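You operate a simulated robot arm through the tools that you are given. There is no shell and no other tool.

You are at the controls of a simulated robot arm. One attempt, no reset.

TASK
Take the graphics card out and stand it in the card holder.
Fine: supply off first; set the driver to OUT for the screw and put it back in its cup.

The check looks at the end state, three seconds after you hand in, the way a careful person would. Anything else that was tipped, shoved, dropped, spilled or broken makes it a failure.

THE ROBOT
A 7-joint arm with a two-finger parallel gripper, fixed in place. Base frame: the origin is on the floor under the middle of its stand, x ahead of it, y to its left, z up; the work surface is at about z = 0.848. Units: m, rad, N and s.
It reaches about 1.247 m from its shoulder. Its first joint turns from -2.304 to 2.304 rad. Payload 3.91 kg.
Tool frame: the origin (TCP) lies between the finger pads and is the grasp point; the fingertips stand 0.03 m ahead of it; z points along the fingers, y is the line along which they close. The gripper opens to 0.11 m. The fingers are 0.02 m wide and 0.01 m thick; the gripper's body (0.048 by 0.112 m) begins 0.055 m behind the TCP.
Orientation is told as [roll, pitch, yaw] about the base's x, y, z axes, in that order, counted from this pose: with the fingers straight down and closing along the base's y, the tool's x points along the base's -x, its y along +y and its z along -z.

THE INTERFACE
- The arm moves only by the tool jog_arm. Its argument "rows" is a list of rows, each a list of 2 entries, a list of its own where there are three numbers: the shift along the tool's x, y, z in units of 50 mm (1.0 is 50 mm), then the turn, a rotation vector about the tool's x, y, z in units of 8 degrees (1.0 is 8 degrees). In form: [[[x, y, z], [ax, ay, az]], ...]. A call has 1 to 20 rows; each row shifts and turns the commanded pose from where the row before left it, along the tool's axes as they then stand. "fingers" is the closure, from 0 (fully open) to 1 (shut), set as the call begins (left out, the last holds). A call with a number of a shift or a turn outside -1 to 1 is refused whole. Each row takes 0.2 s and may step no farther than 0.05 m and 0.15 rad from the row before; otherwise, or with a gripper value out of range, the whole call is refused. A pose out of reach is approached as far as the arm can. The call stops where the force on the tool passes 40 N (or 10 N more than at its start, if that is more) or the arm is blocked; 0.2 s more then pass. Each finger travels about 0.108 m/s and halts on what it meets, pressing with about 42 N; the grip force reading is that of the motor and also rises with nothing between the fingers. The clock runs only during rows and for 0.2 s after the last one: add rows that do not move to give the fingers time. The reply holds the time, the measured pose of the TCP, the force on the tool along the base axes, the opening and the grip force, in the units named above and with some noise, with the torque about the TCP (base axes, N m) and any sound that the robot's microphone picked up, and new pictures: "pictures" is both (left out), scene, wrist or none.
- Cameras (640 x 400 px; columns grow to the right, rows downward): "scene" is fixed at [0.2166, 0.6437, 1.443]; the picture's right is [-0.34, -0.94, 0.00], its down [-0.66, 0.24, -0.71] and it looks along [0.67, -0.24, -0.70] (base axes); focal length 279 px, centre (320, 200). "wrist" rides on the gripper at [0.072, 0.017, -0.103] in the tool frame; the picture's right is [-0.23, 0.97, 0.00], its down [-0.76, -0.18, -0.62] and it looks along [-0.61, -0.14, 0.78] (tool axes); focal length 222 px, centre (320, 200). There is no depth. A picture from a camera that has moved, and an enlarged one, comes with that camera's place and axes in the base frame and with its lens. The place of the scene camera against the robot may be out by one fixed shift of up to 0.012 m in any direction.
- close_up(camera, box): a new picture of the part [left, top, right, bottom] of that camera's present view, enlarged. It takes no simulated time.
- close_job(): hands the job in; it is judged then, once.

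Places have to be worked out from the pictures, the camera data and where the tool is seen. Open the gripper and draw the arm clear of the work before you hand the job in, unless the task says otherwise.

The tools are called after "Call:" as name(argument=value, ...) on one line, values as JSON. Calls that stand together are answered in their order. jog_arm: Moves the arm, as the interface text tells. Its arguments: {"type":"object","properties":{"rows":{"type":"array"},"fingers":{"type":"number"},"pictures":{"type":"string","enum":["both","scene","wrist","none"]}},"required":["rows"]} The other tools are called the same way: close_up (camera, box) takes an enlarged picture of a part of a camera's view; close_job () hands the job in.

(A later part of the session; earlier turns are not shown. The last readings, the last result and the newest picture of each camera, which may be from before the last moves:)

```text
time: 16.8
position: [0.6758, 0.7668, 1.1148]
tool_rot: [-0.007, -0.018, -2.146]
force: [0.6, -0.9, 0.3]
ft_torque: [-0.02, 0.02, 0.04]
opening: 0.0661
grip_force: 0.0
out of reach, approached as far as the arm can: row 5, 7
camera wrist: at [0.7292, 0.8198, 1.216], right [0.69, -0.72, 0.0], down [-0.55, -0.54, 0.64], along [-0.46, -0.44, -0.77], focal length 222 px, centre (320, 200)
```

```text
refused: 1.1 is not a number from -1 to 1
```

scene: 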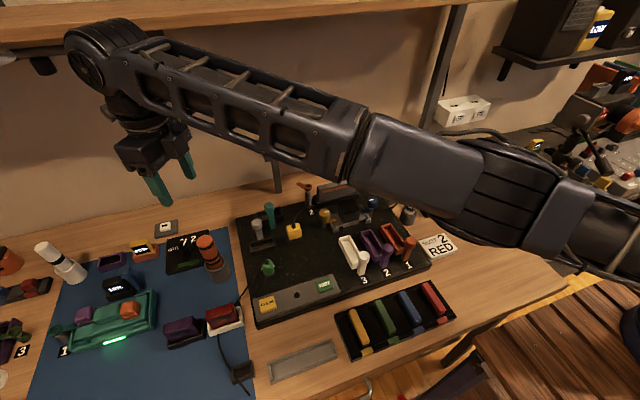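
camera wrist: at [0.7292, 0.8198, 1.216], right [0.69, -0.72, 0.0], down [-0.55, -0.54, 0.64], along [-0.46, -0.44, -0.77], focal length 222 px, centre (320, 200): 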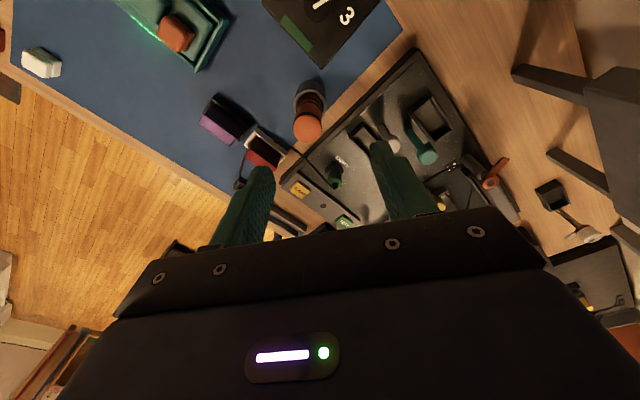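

The tilt row exceeded the ±1 limit; I split it into allowed steps.

Call:
jog_arm(rows=[[[0, 0, 0], [0, 0, -1]], [[0, 0, 0], [0, 1, 0]], [[0, 0, 0], [0, 1, 0]], [[0, 0, 0], [0, 1, 0]], [[0, 0, 0], [0, 0.1, 0]]])

```text
time: 18.0
position: [0.675, 0.7675, 1.1133]
tool_rot: [-0.001, 0.429, -2.038]
force: [-0.1, 0.2, 0.2]
ft_torque: [-0.01, 0.03, 0.04]
opening: 0.0662
grip_force: 0.1
camera wrist: at [0.6999, 0.7802, 1.2372], right [0.78, -0.62, -0.1], down [-0.59, -0.77, 0.25], along [-0.23, -0.14, -0.96], focal length 222 px, centre (320, 200)
```

scene: 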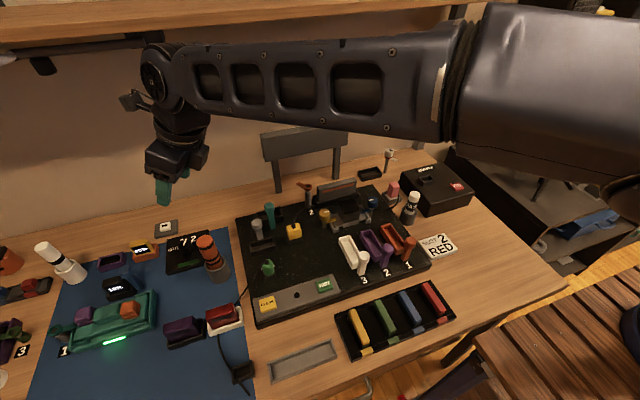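
wrist: 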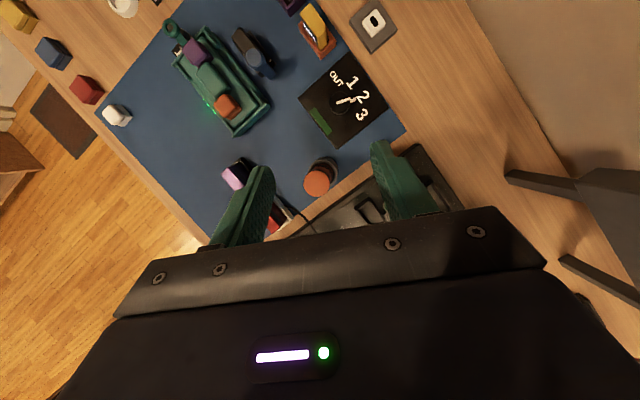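

Excellent: the tilt works and now I have a near top-down view of the dial. I zoom in to localise the knob and read the pointer.

Call:
close_up(camera="wrist", box=[290, 40, 410, 130])

Call:
close_up(camera="wrist", box=[200, 130, 440, 290])

```text
4.44 times, centred on (350, 85) of wrist
camera zoom: at [0.6999, 0.7802, 1.2372], right [0.78, -0.62, -0.1], down [-0.59, -0.77, 0.25], along [-0.23, -0.14, -0.96], focal length 987 px, centre (187, 711)
```

zoom: 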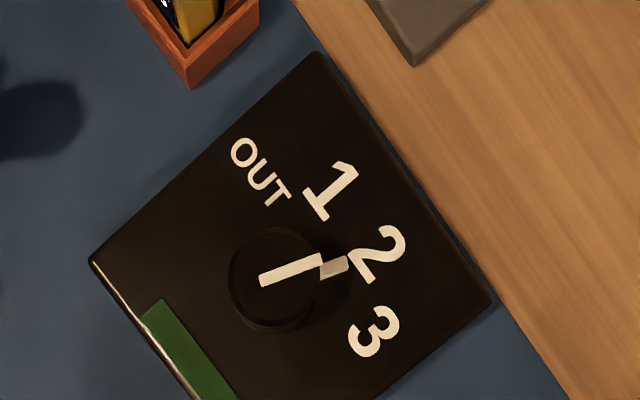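

```text
2.50 times, centred on (320, 210) of wrist
camera zoom: at [0.6999, 0.7802, 1.2372], right [0.78, -0.62, -0.1], down [-0.59, -0.77, 0.25], along [-0.23, -0.14, -0.96], focal length 555 px, centre (320, 175)
```

zoom: 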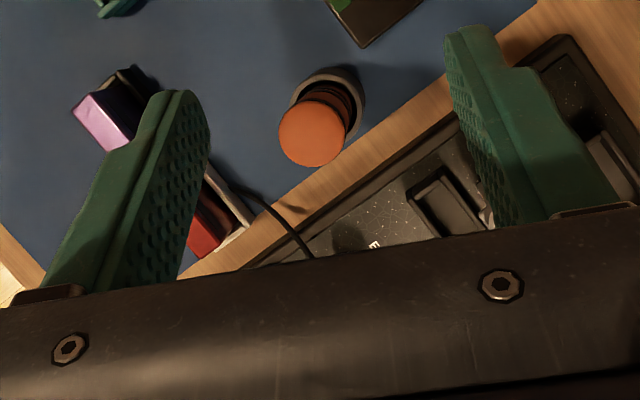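

Call:
close_up(camera="wrist", box=[325, 80, 375, 115])

Call:
close_up(camera="scene", box=[165, 230, 215, 265])

```text
11.43 times, centred on (350, 98) of wrist
camera zoom: at [0.6999, 0.7802, 1.2372], right [0.78, -0.62, -0.1], down [-0.59, -0.77, 0.25], along [-0.23, -0.14, -0.96], focal length 2538 px, centre (-23, 1371)
```

zoom: 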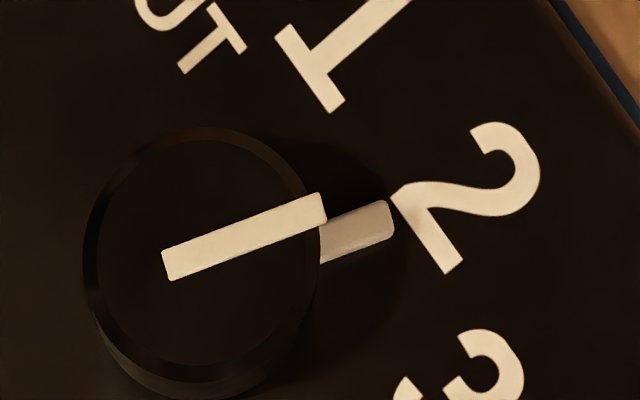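

```text
11.43 times, centred on (190, 248) of scene
camera zoom: at [0.2166, 0.6437, 1.443], right [-0.34, -0.94, 0.0], down [-0.66, 0.24, -0.71], along [0.67, -0.24, -0.7], focal length 3191 px, centre (1806, -343)
```

zoom: 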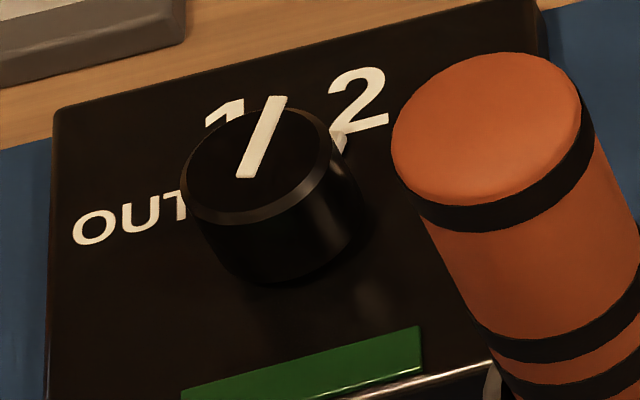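

The knob (⌀≈32 mm, top z≈0.87–0.88) is at (0.733, 0.829), with a small pointer tab at its foot. I go to a pre-grasp pose above it, tilted, with the gripper body still above the driver's top.

Call:
jog_arm(rows=[[[-0.022, 0.0964, 0.7], [0, 0, 0]], [[-0.022, 0.0964, 0.7], [0, 0, 0]], [[-0.022, 0.0964, 0.7], [0, 0, 0]], [[-0.022, 0.0964, 0.7], [0, 0, 0]], [[-0.022, 0.0964, 0.7], [0, 0, 0]]])

Call:
close_up(camera="wrist", box=[240, 90, 400, 190])

Call:
close_up(camera="scene", box=[130, 190, 250, 280])

```text
time: 19.2
position: [0.7284, 0.8153, 0.9506]
tool_rot: [-0.002, 0.429, -2.038]
force: [-0.1, 0.7, 1.6]
ft_torque: [-0.03, 0.02, -0.01]
opening: 0.0661
grip_force: 0.0
camera wrist: at [0.7519, 0.8287, 1.0749], right [0.78, -0.62, -0.1], down [-0.59, -0.77, 0.25], along [-0.23, -0.14, -0.96], focal length 222 px, centre (320, 200)
```

scene: 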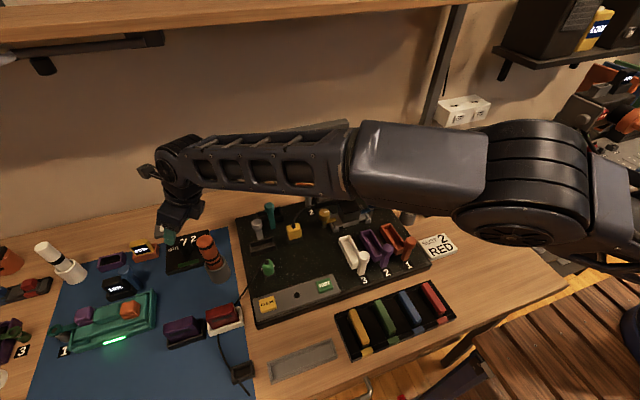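
wrist: 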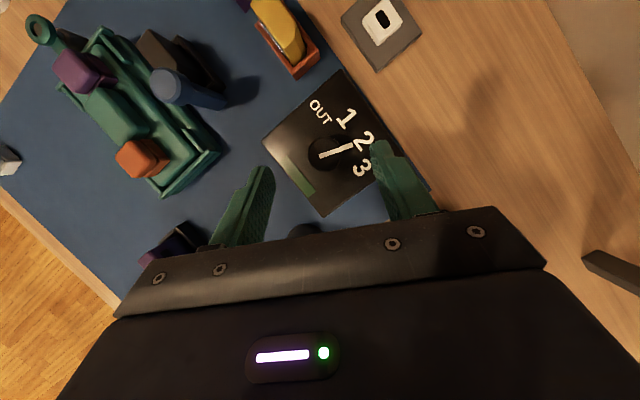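

```text
4.00 times, centred on (320, 140) of wrist
camera zoom: at [0.7519, 0.8287, 1.0749], right [0.78, -0.62, -0.1], down [-0.59, -0.77, 0.25], along [-0.23, -0.14, -0.96], focal length 888 px, centre (320, 440)
```

zoom: 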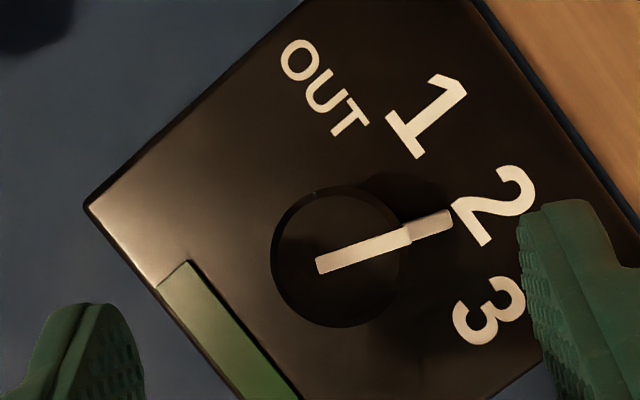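

```text
4.44 times, centred on (190, 235) of scene
camera zoom: at [0.2166, 0.6437, 1.443], right [-0.34, -0.94, 0.0], down [-0.66, 0.24, -0.71], along [0.67, -0.24, -0.7], focal length 1241 px, centre (898, 44)
```

zoom: 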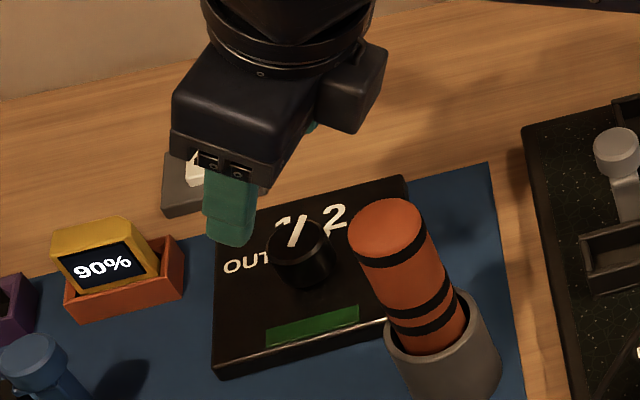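

Reach is fine here. The knob axis refines to (0.733, 0.830); I descend so the pads straddle it, stopping a little short for a check.

Call:
jog_arm(rows=[[[-0.11, -0.02, 0.28], [0, 0, 0]], [[-0.11, -0.02, 0.28], [0, 0, 0]], [[-0.11, 0, 0.26], [0, 0, 0]], [[0, 0, 0], [0, 0, 0]]])

Call:
close_up(camera="wrist", box=[240, 90, 400, 190])

Call:
close_up(camera="scene", box=[130, 190, 250, 280])

```text
time: 20.2
position: [0.7264, 0.8205, 0.9056]
tool_rot: [-0.002, 0.427, -2.038]
force: [0.4, 0.2, -0.2]
ft_torque: [0.02, 0.01, 0.0]
opening: 0.0661
grip_force: 0.1
camera wrist: at [0.7497, 0.8331, 1.0307], right [0.78, -0.62, -0.1], down [-0.59, -0.77, 0.25], along [-0.23, -0.14, -0.96], focal length 222 px, centre (320, 200)
```

scene: 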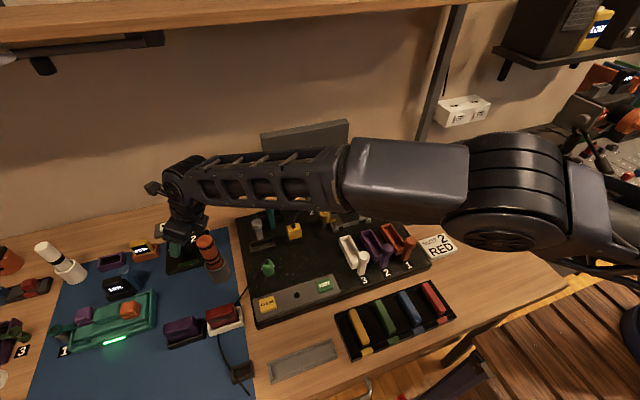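
wrist: 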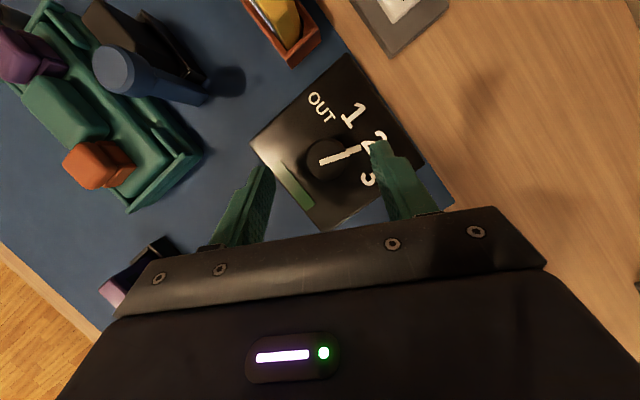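

```text
4.00 times, centred on (320, 140) of wrist
camera zoom: at [0.7497, 0.8331, 1.0307], right [0.78, -0.62, -0.1], down [-0.59, -0.77, 0.25], along [-0.23, -0.14, -0.96], focal length 888 px, centre (320, 440)
```

zoom: 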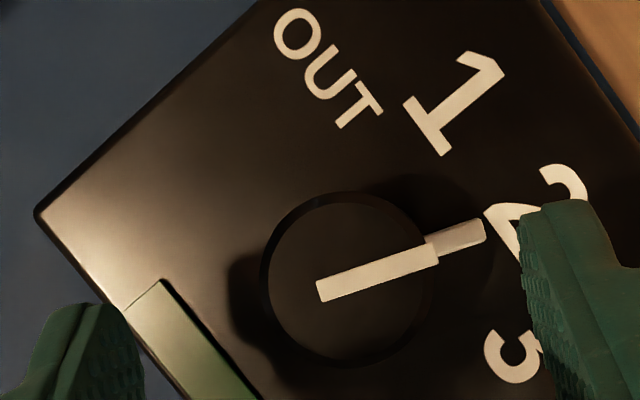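

```text
4.44 times, centred on (190, 235) of scene
camera zoom: at [0.2166, 0.6437, 1.443], right [-0.34, -0.94, 0.0], down [-0.66, 0.24, -0.71], along [0.67, -0.24, -0.7], focal length 1241 px, centre (898, 44)
```

zoom: 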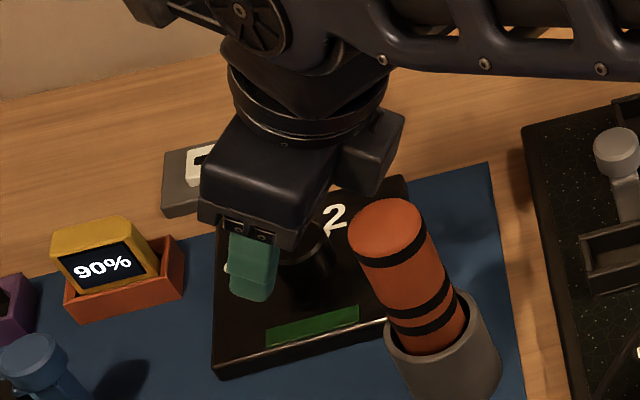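

The pads straddle the knob nicely and clear the driver. I go down another ~10 mm in small steps, with a slight sideways correction, watching for contact.

Call:
jog_arm(rows=[[[-0.025, 0.02, 0.055], [0, 0, 0]], [[-0.025, 0.02, 0.055], [0, 0, 0]], [[-0.025, 0, 0.055], [0, 0, 0]]], pictures="wrist")

Call:
close_up(camera="scene", box=[150, 210, 230, 270])

Call:
close_up(camera="wrist", box=[240, 90, 400, 190])

```text
time: 21.0
position: [0.7273, 0.8197, 0.8989]
tool_rot: [-0.002, 0.427, -2.038]
force: [0.1, 0.5, 0.1]
ft_torque: [-0.01, 0.01, 0.02]
opening: 0.066
grip_force: 0.1
camera wrist: at [0.7523, 0.8322, 1.0223], right [0.78, -0.62, -0.1], down [-0.59, -0.77, 0.25], along [-0.23, -0.14, -0.96], focal length 222 px, centre (320, 200)
```

wrist: 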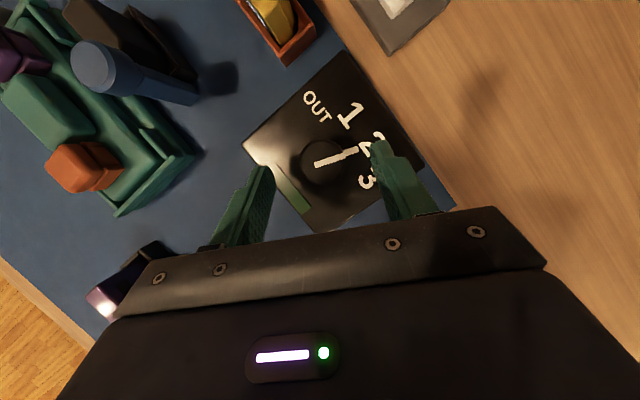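

```text
6.67 times, centred on (190, 240) of scene
camera zoom: at [0.2166, 0.6437, 1.443], right [-0.34, -0.94, 0.0], down [-0.66, 0.24, -0.71], along [0.67, -0.24, -0.7], focal length 1861 px, centre (1187, -67)
```

zoom: 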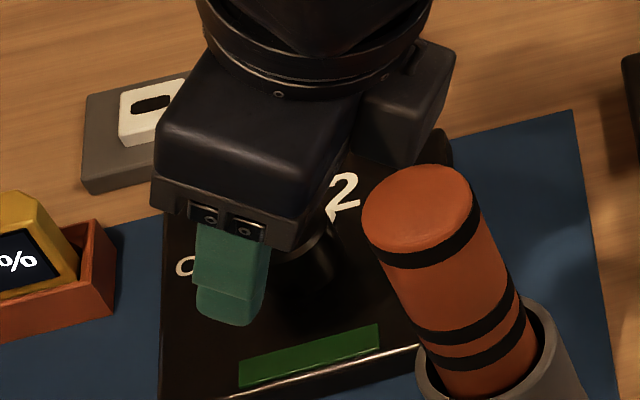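

```text
4.00 times, centred on (320, 140) of wrist
camera zoom: at [0.7523, 0.8322, 1.0223], right [0.78, -0.62, -0.1], down [-0.59, -0.77, 0.25], along [-0.23, -0.14, -0.96], focal length 888 px, centre (320, 440)
```

zoom: 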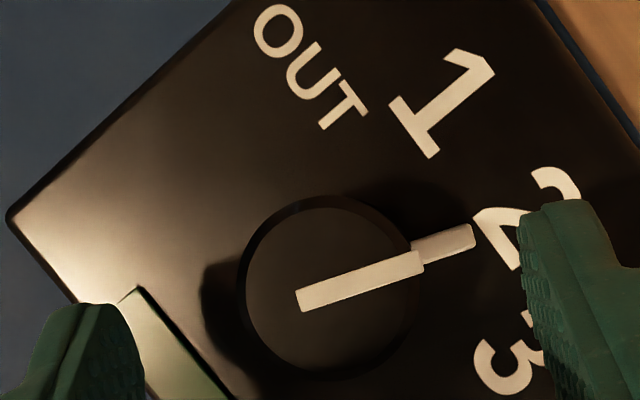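

Call:
jog_arm(rows=[[[-0.017, 0.02, 0.036], [0, 0, 0]], [[-0.017, 0.02, 0.036], [0, 0, 0]], [[-0.017, 0, 0.036], [0, 0, 0]]], pictures="none")

Call:
close_up(camera="scene", box=[150, 210, 230, 270])

Call:
close_up(camera="wrist", box=[240, 90, 400, 190])

```text
time: 21.8
position: [0.7293, 0.8173, 0.8923]
tool_rot: [-0.002, 0.427, -2.039]
force: [0.1, 1.1, -0.6]
ft_torque: [0.0, -0.02, 0.0]
opening: 0.0659
grip_force: 0.0
```

```text
6.67 times, centred on (190, 240) of scene
camera zoom: at [0.2166, 0.6437, 1.443], right [-0.34, -0.94, 0.0], down [-0.66, 0.24, -0.71], along [0.67, -0.24, -0.7], focal length 1861 px, centre (1187, -67)
```

zoom: 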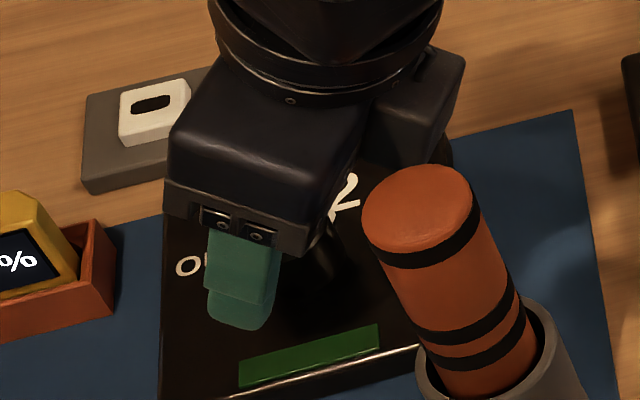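

```text
4.00 times, centred on (320, 140) of wrist
camera zoom: at [0.754, 0.8305, 1.0163], right [0.78, -0.62, -0.1], down [-0.59, -0.77, 0.25], along [-0.23, -0.14, -0.96], focal length 888 px, centre (320, 440)
```

zoom: 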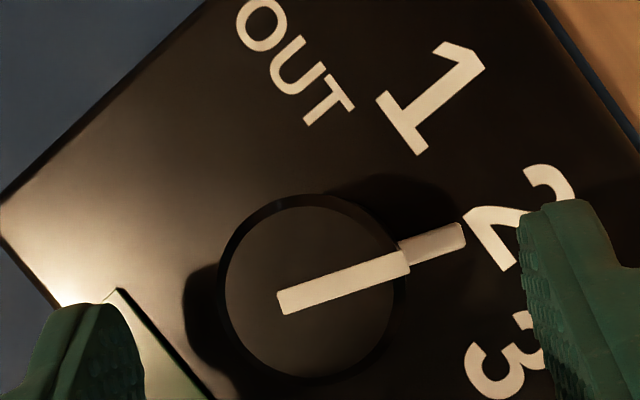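

The knob is now centred between the pads (within ~2 mm). I close the fingers on it and check the opening.

Call:
jog_arm(rows=[[[0, 0, 0], [0, 0, 0]], [[0, 0, 0], [0, 0, 0]], [[0, 0, 0], [0, 0, 0]]], fingers=0.85, pictures="wrist")

Call:
close_up(camera="wrist", box=[240, 90, 400, 190])

```text
time: 22.6
position: [0.7285, 0.8186, 0.8925]
tool_rot: [-0.004, 0.429, -2.04]
force: [-10.9, 2.0, 0.4]
ft_torque: [0.07, 0.38, 0.15]
opening: 0.0312
grip_force: 45.3
camera wrist: at [0.7529, 0.8312, 1.0163], right [0.78, -0.62, -0.1], down [-0.59, -0.77, 0.25], along [-0.23, -0.14, -0.96], focal length 222 px, centre (320, 200)
```

wrist: 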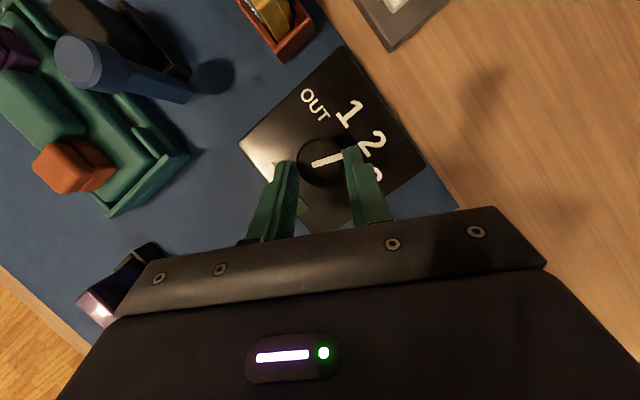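

```text
4.00 times, centred on (320, 140) of wrist
camera zoom: at [0.7529, 0.8312, 1.0163], right [0.78, -0.62, -0.1], down [-0.59, -0.77, 0.25], along [-0.23, -0.14, -0.96], focal length 888 px, centre (320, 440)
```

zoom: 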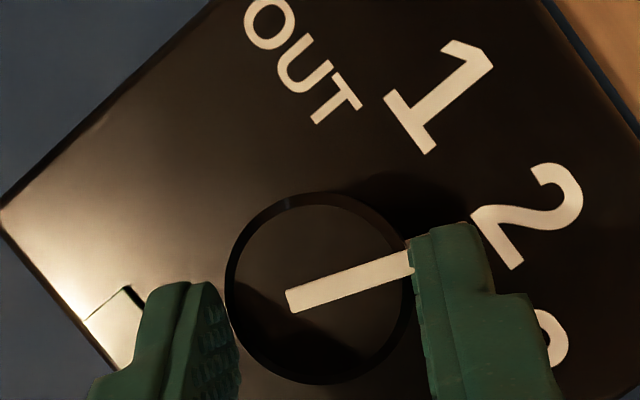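

The grip is on the knob (opening 31.2 mm, 45 N). I now rotate about the knob's vertical axis counter-clockwise, 15° first, to see that the knob follows and the gripper clears the driver.

Call:
jog_arm(rows=[[[0, -0.02, 0], [0, 0, 0]], [[0.002, 0.0324, 0.001], [0.39, 0, -0.8526]], [[0.002, 0.0324, 0.001], [0.39, 0, -0.8526]]], pictures="wrist")

Call:
close_up(camera="scene", box=[150, 210, 230, 270])

Call:
close_up(camera="wrist", box=[240, 90, 400, 190])

```text
time: 23.4
position: [0.7324, 0.8173, 0.8925]
tool_rot: [-0.002, 0.429, -1.776]
force: [-10.1, -5.9, 2.8]
ft_torque: [-0.21, 0.57, 0.12]
opening: 0.0312
grip_force: 45.2
camera wrist: at [0.7517, 0.8363, 1.0163], right [0.91, -0.4, -0.1], down [-0.37, -0.9, 0.25], along [-0.19, -0.19, -0.96], focal length 222 px, centre (320, 200)
```

wrist: 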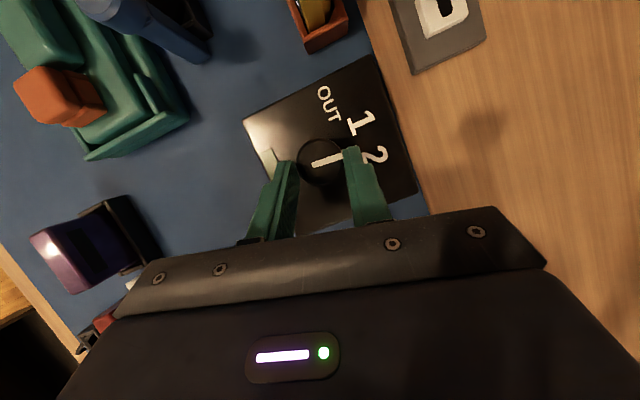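

```text
6.67 times, centred on (190, 240) of scene
camera zoom: at [0.2166, 0.6437, 1.443], right [-0.34, -0.94, 0.0], down [-0.66, 0.24, -0.71], along [0.67, -0.24, -0.7], focal length 1861 px, centre (1187, -67)
```

zoom: 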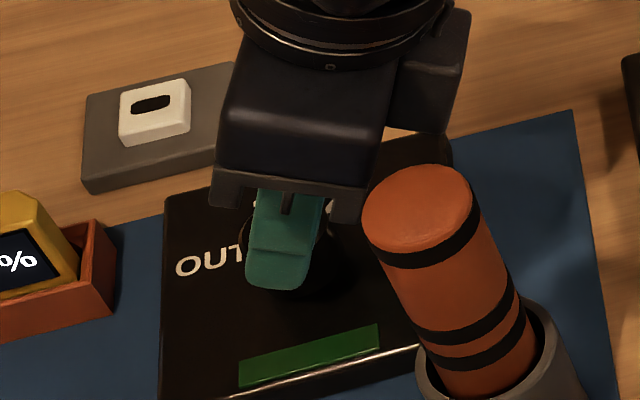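

```text
4.00 times, centred on (320, 140) of wrist
camera zoom: at [0.7517, 0.8363, 1.0163], right [0.91, -0.4, -0.1], down [-0.37, -0.9, 0.25], along [-0.19, -0.19, -0.96], focal length 888 px, centre (320, 440)
```

zoom: 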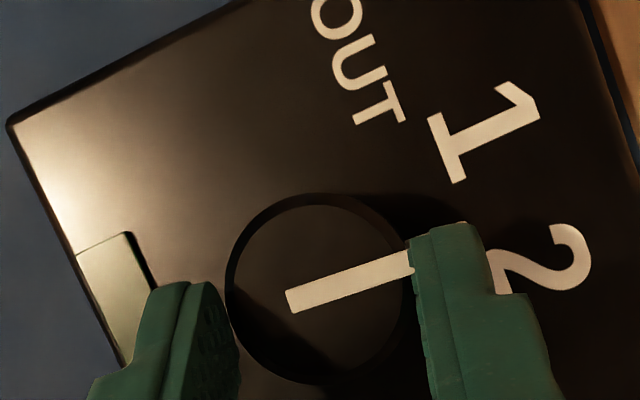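

The knob turns with the gripper and the driver is untouched. I continue another ~22° with a tiny correction to relieve the side force.

Call:
jog_arm(rows=[[[-0.018, -0.02, -0.008], [0, 0, 0]], [[0.002, 0.0324, 0.001], [0.39, 0, -0.8526]], [[0.002, 0.0324, 0.001], [0.39, 0, -0.8526]], [[0.002, 0.0324, 0.001], [0.39, 0, -0.8526]]], pictures="wrist")

Call:
close_up(camera="scene", box=[150, 210, 230, 270])

Call:
close_up(camera="wrist", box=[240, 90, 400, 190])

```text
time: 24.4
position: [0.7367, 0.8175, 0.8918]
tool_rot: [0.002, 0.43, -1.38]
force: [21.7, 27.8, -0.4]
ft_torque: [0.75, -0.23, -0.29]
opening: 0.031
grip_force: 44.5
camera wrist: at [0.7476, 0.8425, 1.0164], right [1.0, -0.02, -0.09], down [0.0, -0.97, 0.25], along [-0.1, -0.25, -0.96], focal length 222 px, centre (320, 200)
```

wrist: 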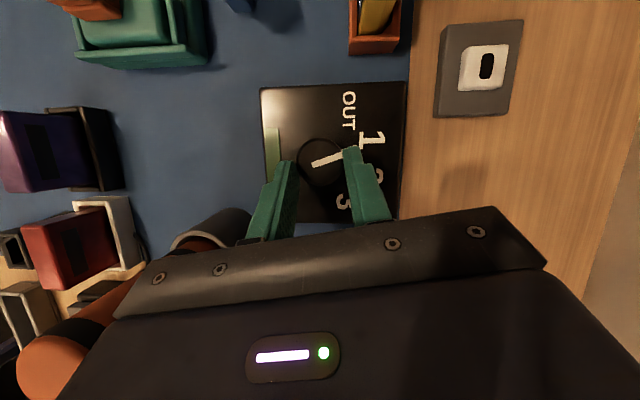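

```text
6.67 times, centred on (190, 240) of scene
camera zoom: at [0.2166, 0.6437, 1.443], right [-0.34, -0.94, 0.0], down [-0.66, 0.24, -0.71], along [0.67, -0.24, -0.7], focal length 1861 px, centre (1187, -67)
```

zoom: 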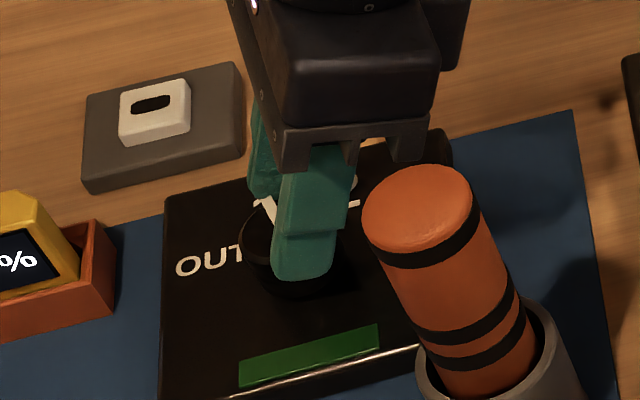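

```text
4.00 times, centred on (320, 140) of wrist
camera zoom: at [0.7476, 0.8425, 1.0164], right [1.0, -0.02, -0.09], down [0.0, -0.97, 0.25], along [-0.1, -0.25, -0.96], focal length 888 px, centre (320, 440)
```

zoom: 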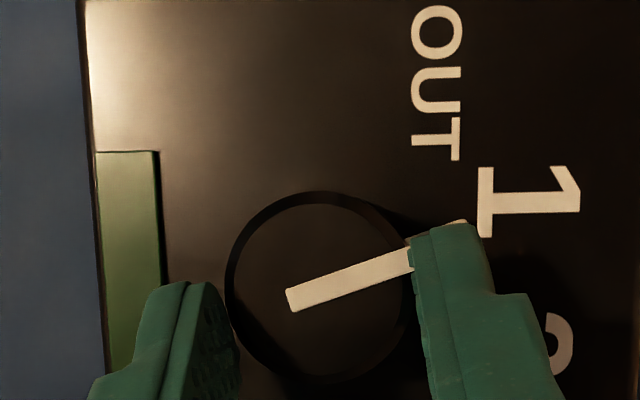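

The side force (≈35 N, acting at the fingertips per the torque) shows I've drifted from the knob's axis by a millimetre or two; the driver is untouched. I relieve that offset first.

Call:
jog_arm(rows=[[[0.018, 0.023, 0.008], [0, 0, 0]], [[0, 0, 0], [0, 0, 0]]], pictures="none")

```text
time: 25.0
position: [0.7366, 0.8179, 0.891]
tool_rot: [-0.001, 0.429, -1.384]
force: [2.6, -5.3, 9.6]
ft_torque: [-0.57, 0.08, 0.0]
opening: 0.0316
grip_force: 45.0
```

Side force is now small. I open the fingers and swing back 37.5° around the knob for a second bite.

Call:
jog_arm(rows=[[[0, 0, 0], [0, 0, 0]], [[0, 0, 0], [0, 0, 0]], [[0.002, -0.0324, 0.001], [-0.39, 0, 0.8526]], [[0.002, -0.0324, 0.001], [-0.39, 0, 0.8526]], [[0.002, -0.0324, 0.001], [-0.39, 0, 0.8526]], [[0.002, -0.0324, 0.001], [-0.39, 0, 0.8526]], [[0.002, -0.0324, 0.001], [-0.39, 0, 0.8526]]], fingers=0.4, pictures="wrist")

Call:
close_up(camera="wrist", box=[240, 90, 400, 190])

Call:
close_up(camera="scene", box=[150, 210, 230, 270])

```text
time: 26.6
position: [0.7282, 0.8189, 0.8927]
tool_rot: [-0.001, 0.43, -2.041]
force: [-0.2, 0.9, -0.1]
ft_torque: [-0.01, 0.0, 0.03]
opening: 0.0659
grip_force: 0.1
camera wrist: at [0.7523, 0.8319, 1.0163], right [0.77, -0.62, -0.1], down [-0.59, -0.77, 0.25], along [-0.23, -0.14, -0.96], focal length 222 px, centre (320, 200)
```

wrist: 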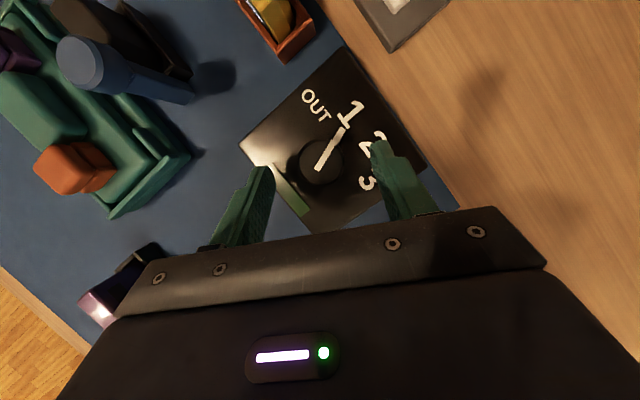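

```text
4.00 times, centred on (320, 140) of wrist
camera zoom: at [0.7523, 0.8319, 1.0163], right [0.77, -0.62, -0.1], down [-0.59, -0.77, 0.25], along [-0.23, -0.14, -0.96], focal length 888 px, centre (320, 440)
```

zoom: 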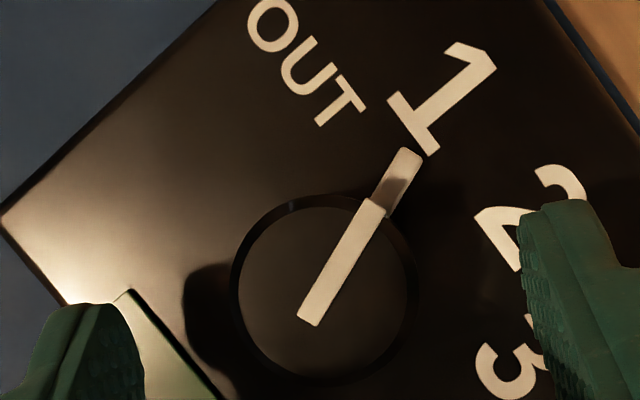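

```text
6.67 times, centred on (190, 240) of scene
camera zoom: at [0.2166, 0.6437, 1.443], right [-0.34, -0.94, 0.0], down [-0.66, 0.24, -0.71], along [0.67, -0.24, -0.7], focal length 1861 px, centre (1187, -67)
```

zoom: 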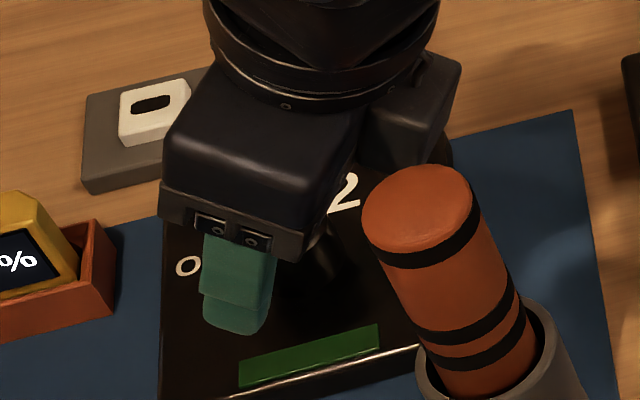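

The pointer now sits at "1" and the driver is undisturbed; OUT is about 40° further. I regrasp and rotate 24° first.

Call:
jog_arm(rows=[[[0, 0, 0], [0, 0, 0]], [[0, 0, 0], [0, 0, 0]], [[0, 0, 0], [0, 0, 0]], [[0.0022, 0.0345, 0.001], [0.416, 0, -0.909]], [[0.0022, 0.0345, 0.001], [0.416, 0, -0.909]], [[0.0022, 0.0345, 0.001], [0.416, 0, -0.909]]], fingers=0.85, pictures="wrist")

Call:
close_up(camera="wrist", box=[240, 90, 400, 190])

```text
time: 28.0
position: [0.7336, 0.8185, 0.8932]
tool_rot: [-0.002, 0.427, -1.619]
force: [4.7, -11.9, 2.3]
ft_torque: [-0.38, 0.22, -0.04]
opening: 0.0309
grip_force: 44.9
camera wrist: at [0.7506, 0.8395, 1.0162], right [0.96, -0.25, -0.1], down [-0.22, -0.94, 0.25], along [-0.15, -0.22, -0.96], focal length 222 px, centre (320, 200)
```

wrist: 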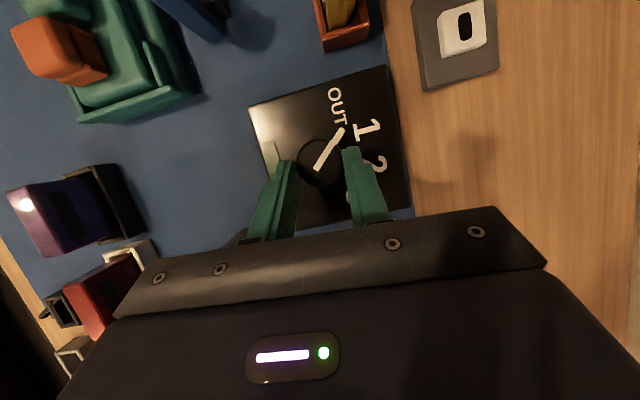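

```text
4.00 times, centred on (320, 140) of wrist
camera zoom: at [0.7506, 0.8395, 1.0162], right [0.96, -0.25, -0.1], down [-0.22, -0.94, 0.25], along [-0.15, -0.22, -0.96], focal length 888 px, centre (320, 440)
```

zoom: 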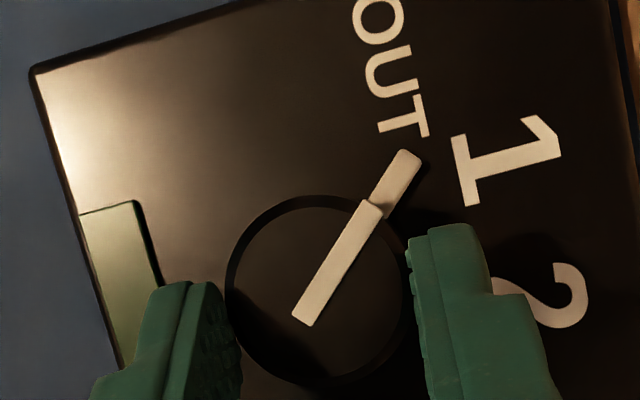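

About 15° remain to OUT. I rotate two more steps and check.

Call:
jog_arm(rows=[[[0.002, 0.0324, 0.001], [0.39, 0, -0.8526]], [[0.002, 0.0324, 0.001], [0.39, 0, -0.8526]]], pictures="wrist")

Call:
close_up(camera="wrist", box=[240, 70, 400, 190])

```text
time: 28.6
position: [0.7369, 0.818, 0.892]
tool_rot: [-0.004, 0.429, -1.358]
force: [1.2, -20.2, 2.0]
ft_torque: [-0.17, 0.42, 0.08]
opening: 0.0306
grip_force: 45.0
camera wrist: at [0.7477, 0.8437, 1.0162], right [1.0, 0.0, -0.1], down [0.03, -0.97, 0.25], along [-0.09, -0.25, -0.96], focal length 222 px, centre (320, 200)
```

wrist: 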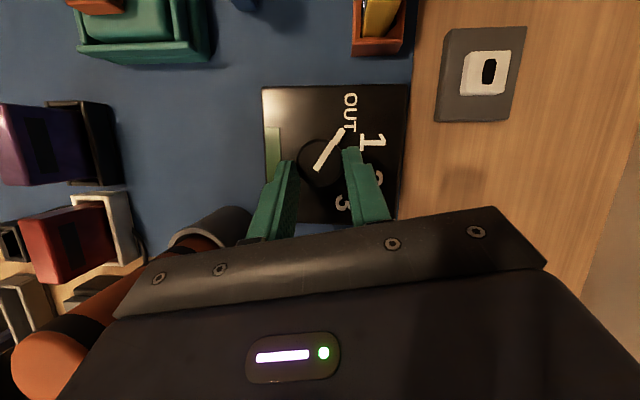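

```text
3.33 times, centred on (320, 130) of wrist
camera zoom: at [0.7477, 0.8437, 1.0162], right [1.0, 0.0, -0.1], down [0.03, -0.97, 0.25], along [-0.09, -0.25, -0.96], focal length 740 px, centre (320, 433)
```

zoom: 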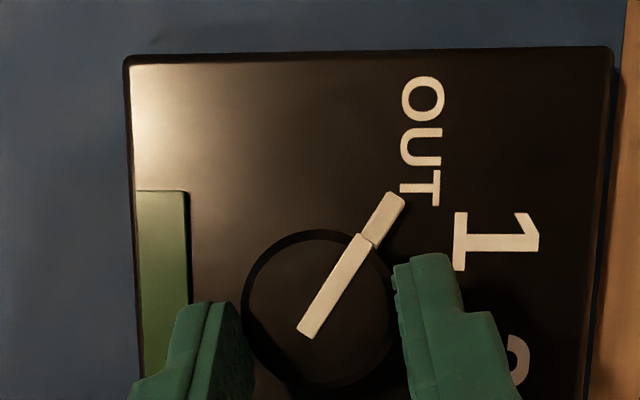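

The pointer is at about 55° with OUT at 60°. I rotate 5° more with a small correction, then release.

Call:
jog_arm(rows=[[[-0.012, 0.018, -0.005], [0.26, 0, -0.568]], [[0, 0, 0], [0, 0, 0]]], pictures="wrist")

Call:
close_up(camera="wrist", box=[240, 70, 400, 190])

Call:
close_up(camera="scene", box=[150, 210, 230, 270])

```text
time: 29.2
position: [0.7377, 0.8177, 0.8923]
tool_rot: [-0.002, 0.431, -1.27]
force: [8.2, -1.9, 1.1]
ft_torque: [0.25, -0.35, -0.89]
opening: 0.0309
grip_force: 45.0
camera wrist: at [0.746, 0.8452, 1.0162], right [0.99, 0.09, -0.1], down [0.11, -0.96, 0.25], along [-0.07, -0.26, -0.96], focal length 222 px, centre (320, 200)
```

wrist: 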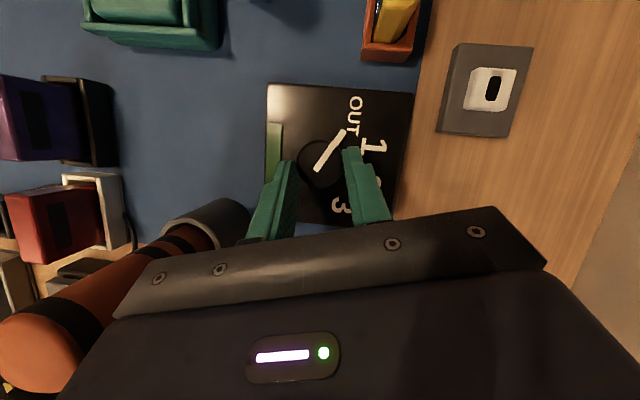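

```text
3.33 times, centred on (320, 130) of wrist
camera zoom: at [0.746, 0.8452, 1.0162], right [0.99, 0.09, -0.1], down [0.11, -0.96, 0.25], along [-0.07, -0.26, -0.96], focal length 740 px, centre (320, 433)
```

zoom: 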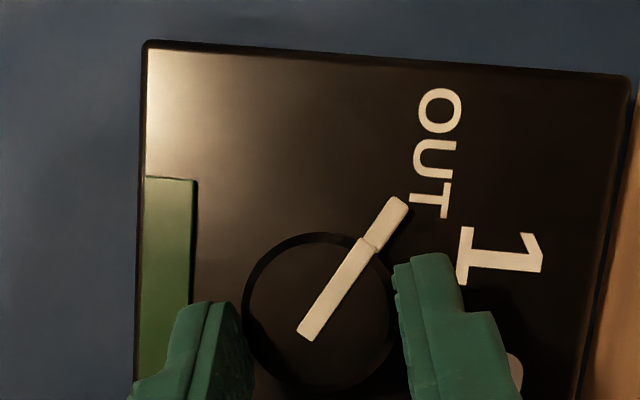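

```text
6.67 times, centred on (190, 240) of scene
camera zoom: at [0.2166, 0.6437, 1.443], right [-0.34, -0.94, 0.0], down [-0.66, 0.24, -0.71], along [0.67, -0.24, -0.7], focal length 1861 px, centre (1187, -67)
```

zoom: 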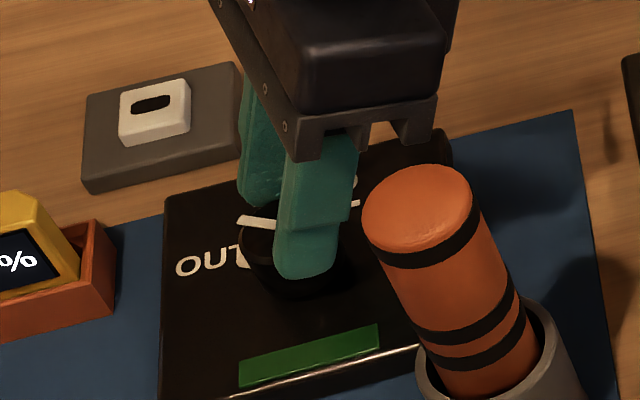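

The pointer now lines up with OUT. I release the knob, lift straight up and look.

Call:
jog_arm(rows=[[[0, 0, 0], [0, 0, 0]], [[0, 0, 0], [0, 0, 0]], [[0.25, 0, -0.545], [0, 0, 0]], [[0.25, 0, -0.545], [0, 0, 0]], [[0.25, 0, -0.545], [0, 0, 0]]], fingers=0.4)

Call:
close_up(camera="wrist", box=[280, 80, 420, 190])

Call:
close_up(camera="scene", box=[150, 210, 250, 285])

```text
time: 30.4
position: [0.7376, 0.818, 0.9804]
tool_rot: [-0.002, 0.429, -1.272]
force: [0.3, 0.5, 0.5]
ft_torque: [0.0, 0.02, -0.03]
opening: 0.066
grip_force: 0.0
camera wrist: at [0.7463, 0.8447, 1.1047], right [0.99, 0.09, -0.1], down [0.11, -0.96, 0.25], along [-0.07, -0.26, -0.96], focal length 222 px, centre (320, 200)
```

scene: 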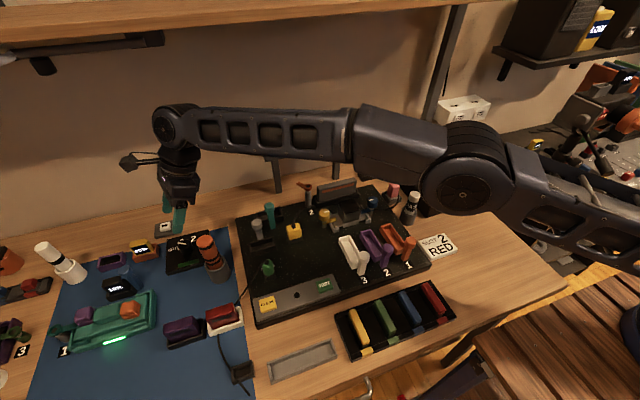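
wrist: 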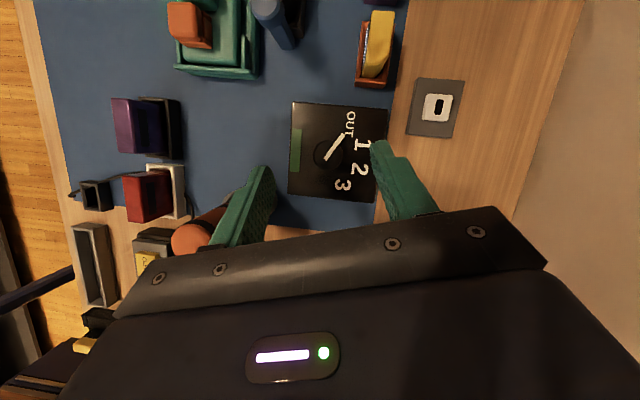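

```text
3.64 times, centred on (350, 135) of wrist
camera zoom: at [0.7463, 0.8447, 1.1047], right [0.99, 0.09, -0.1], down [0.11, -0.96, 0.25], along [-0.07, -0.26, -0.96], focal length 808 px, centre (211, 436)
```

zoom: 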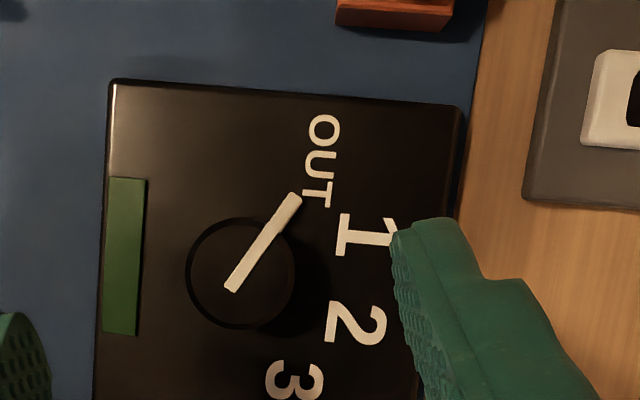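

```text
5.33 times, centred on (200, 248) of scene
camera zoom: at [0.2166, 0.6437, 1.443], right [-0.34, -0.94, 0.0], down [-0.66, 0.24, -0.71], along [0.67, -0.24, -0.7], focal length 1489 px, centre (960, -53)
```

zoom: 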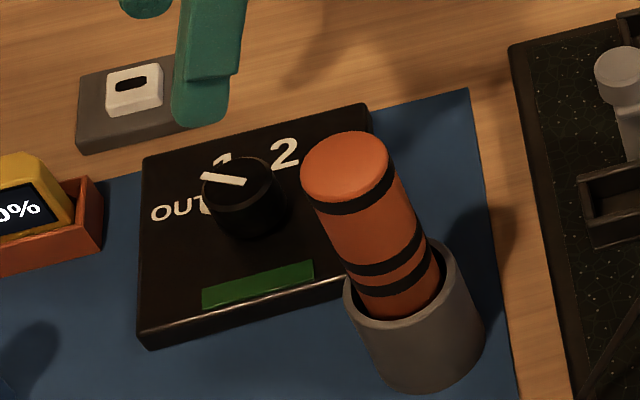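

The dial is at OUT. Now I retreat inward/up, straighten the gripper to vertical with yaw 0, and look at the driver in its cup.

Call:
jog_arm(rows=[[[0.01, -0.5, -0.655], [0, 0, 0]], [[0.01, -0.5, -0.655], [0, 0, 0]], [[0.01, -0.5, -0.655], [0, 0, 0]], [[0.01, -0.5, -0.655], [0, 0, 0]], [[0, 0, 0], [0, -1, 0]], [[0, 0, 0], [0, -1, 0]], [[0, 0, 0], [0, -1, 0]], [[0, 0, 0], [0, -0.07, 0]], [[0, 0, 0], [0, 0, -1]], [[0, 0, 0], [0, 0, -1]], [[0, 0, 0], [0, 0, -1]], [[0, 0, 0], [0, 0, -1]], [[0, 0, 0], [0, 0, -1]], [[0, 0, 0], [0, 0, -1]], [[0, 0, 0], [0, 0, -1]], [[0, 0, 0], [0, 0, -1]], [[0, 0, 0], [0, 0, -1]], [[0, 0, 0], [0, 0, -0.11]]], fingers=0.3)

```text
time: 34.2
position: [0.6591, 0.7389, 1.1011]
tool_rot: [0.0, 0.002, 0.003]
force: [-0.1, -0.2, -0.3]
ft_torque: [0.01, 0.0, -0.01]
opening: 0.0769
grip_force: 0.1
camera wrist: at [0.5853, 0.7548, 1.205], right [0.22, 0.97, 0.0], down [0.76, -0.18, 0.62], along [0.61, -0.14, -0.78], focal length 222 px, centre (320, 200)
```

scene: 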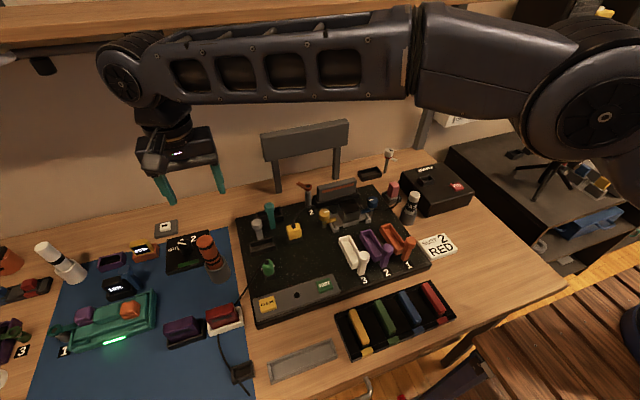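
wrist: 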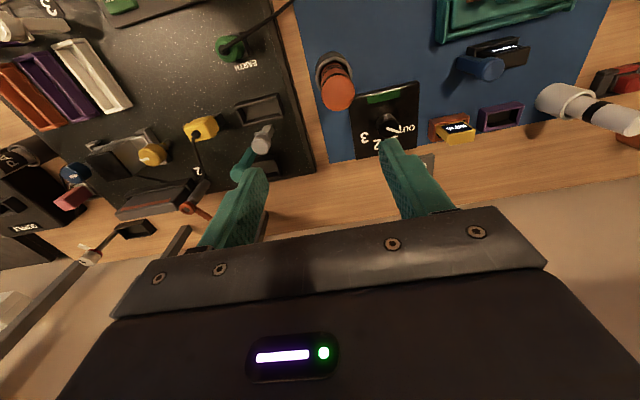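

Call:
close_up(camera="wrist", box=[280, 30, 440, 150])

Call:
close_up(camera="wrist", box=[100, 110, 300, 250])

```text
3.33 times, centred on (360, 90) of wrist
camera zoom: at [0.5853, 0.7548, 1.205], right [0.22, 0.97, 0.0], down [0.76, -0.18, 0.62], along [0.61, -0.14, -0.78], focal length 740 px, centre (187, 567)
```

zoom: 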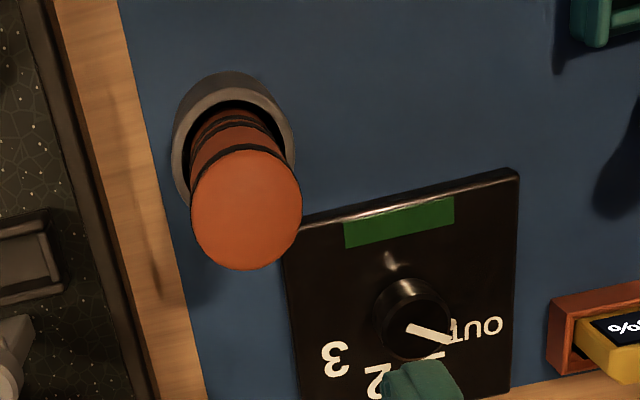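

```text
2.86 times, centred on (200, 180) of wrist
camera zoom: at [0.5853, 0.7548, 1.205], right [0.22, 0.97, 0.0], down [0.76, -0.18, 0.62], along [0.61, -0.14, -0.78], focal length 635 px, centre (663, 257)
```

zoom: 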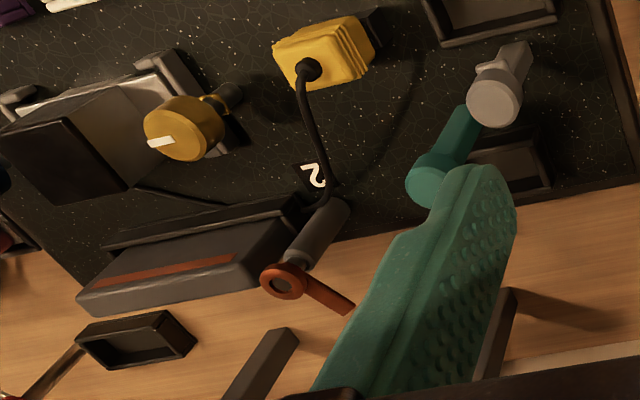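

The driver's axis is confirmed at (0.644, 0.760). I centre above it and descend with open fingers, pausing above its top to verify.

Call:
jog_arm(rows=[[[0.302, 0.416, 0.4], [0, 0, 0]], [[0, 0, 0.8], [0, 0, 0]], [[0, 0, 0.2], [0, 0, 0]], [[0, 0, 0], [0, 0, 0]]])

Call:
close_up(camera="wrist", box=[220, 60, 420, 210])

Call:
close_up(camera="scene", box=[150, 190, 270, 280])

```text
time: 35.2
position: [0.6418, 0.7592, 1.0321]
tool_rot: [0.002, 0.002, 0.001]
force: [-0.3, -0.5, 0.4]
ft_torque: [0.02, -0.02, -0.03]
opening: 0.0772
grip_force: 0.1
camera wrist: at [0.5686, 0.7755, 1.1355], right [0.23, 0.97, 0.0], down [0.76, -0.18, 0.62], along [0.61, -0.14, -0.78], focal length 222 px, centre (320, 200)
```

scene: 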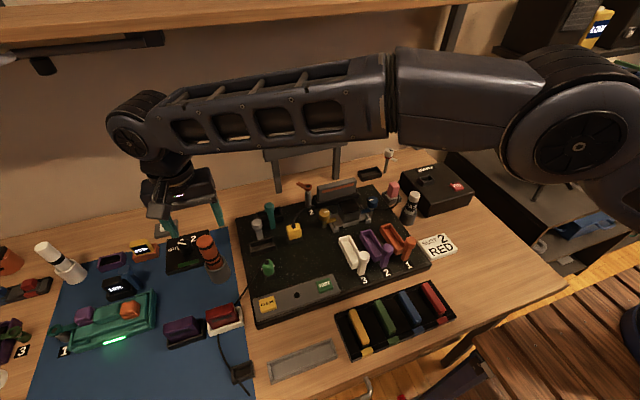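
wrist: 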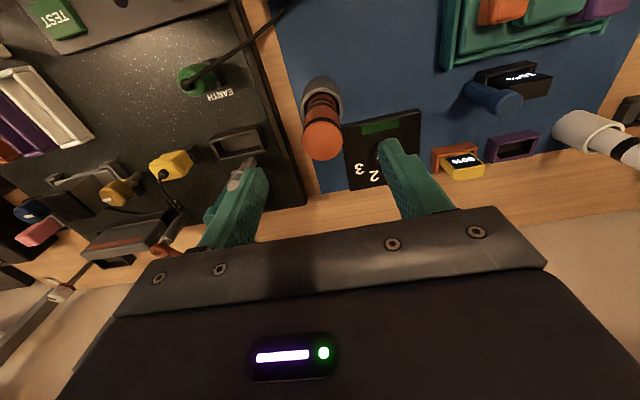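

```text
2.67 times, centred on (320, 135) of wrist
camera zoom: at [0.5686, 0.7755, 1.1355], right [0.23, 0.97, 0.0], down [0.76, -0.18, 0.62], along [0.61, -0.14, -0.78], focal length 592 px, centre (320, 373)
```

zoom: 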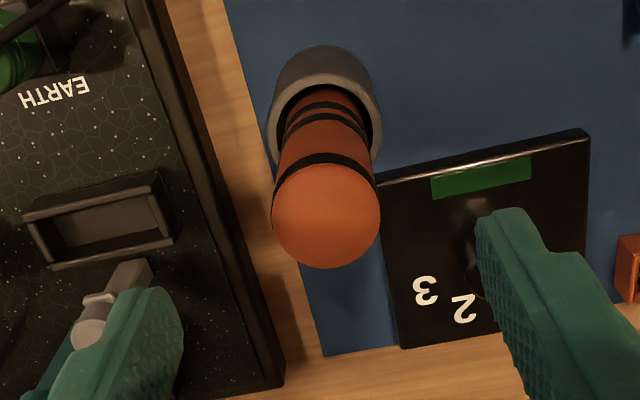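

```text
4.44 times, centred on (210, 235) of scene
camera zoom: at [0.2166, 0.6437, 1.443], right [-0.34, -0.94, 0.0], down [-0.66, 0.24, -0.71], along [0.67, -0.24, -0.7], focal length 1241 px, centre (809, 44)
```

zoom: 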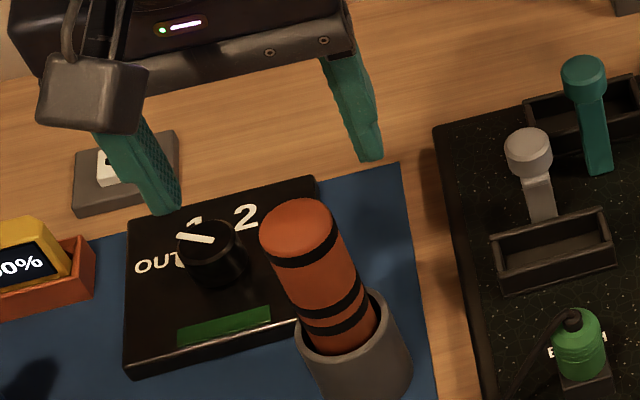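

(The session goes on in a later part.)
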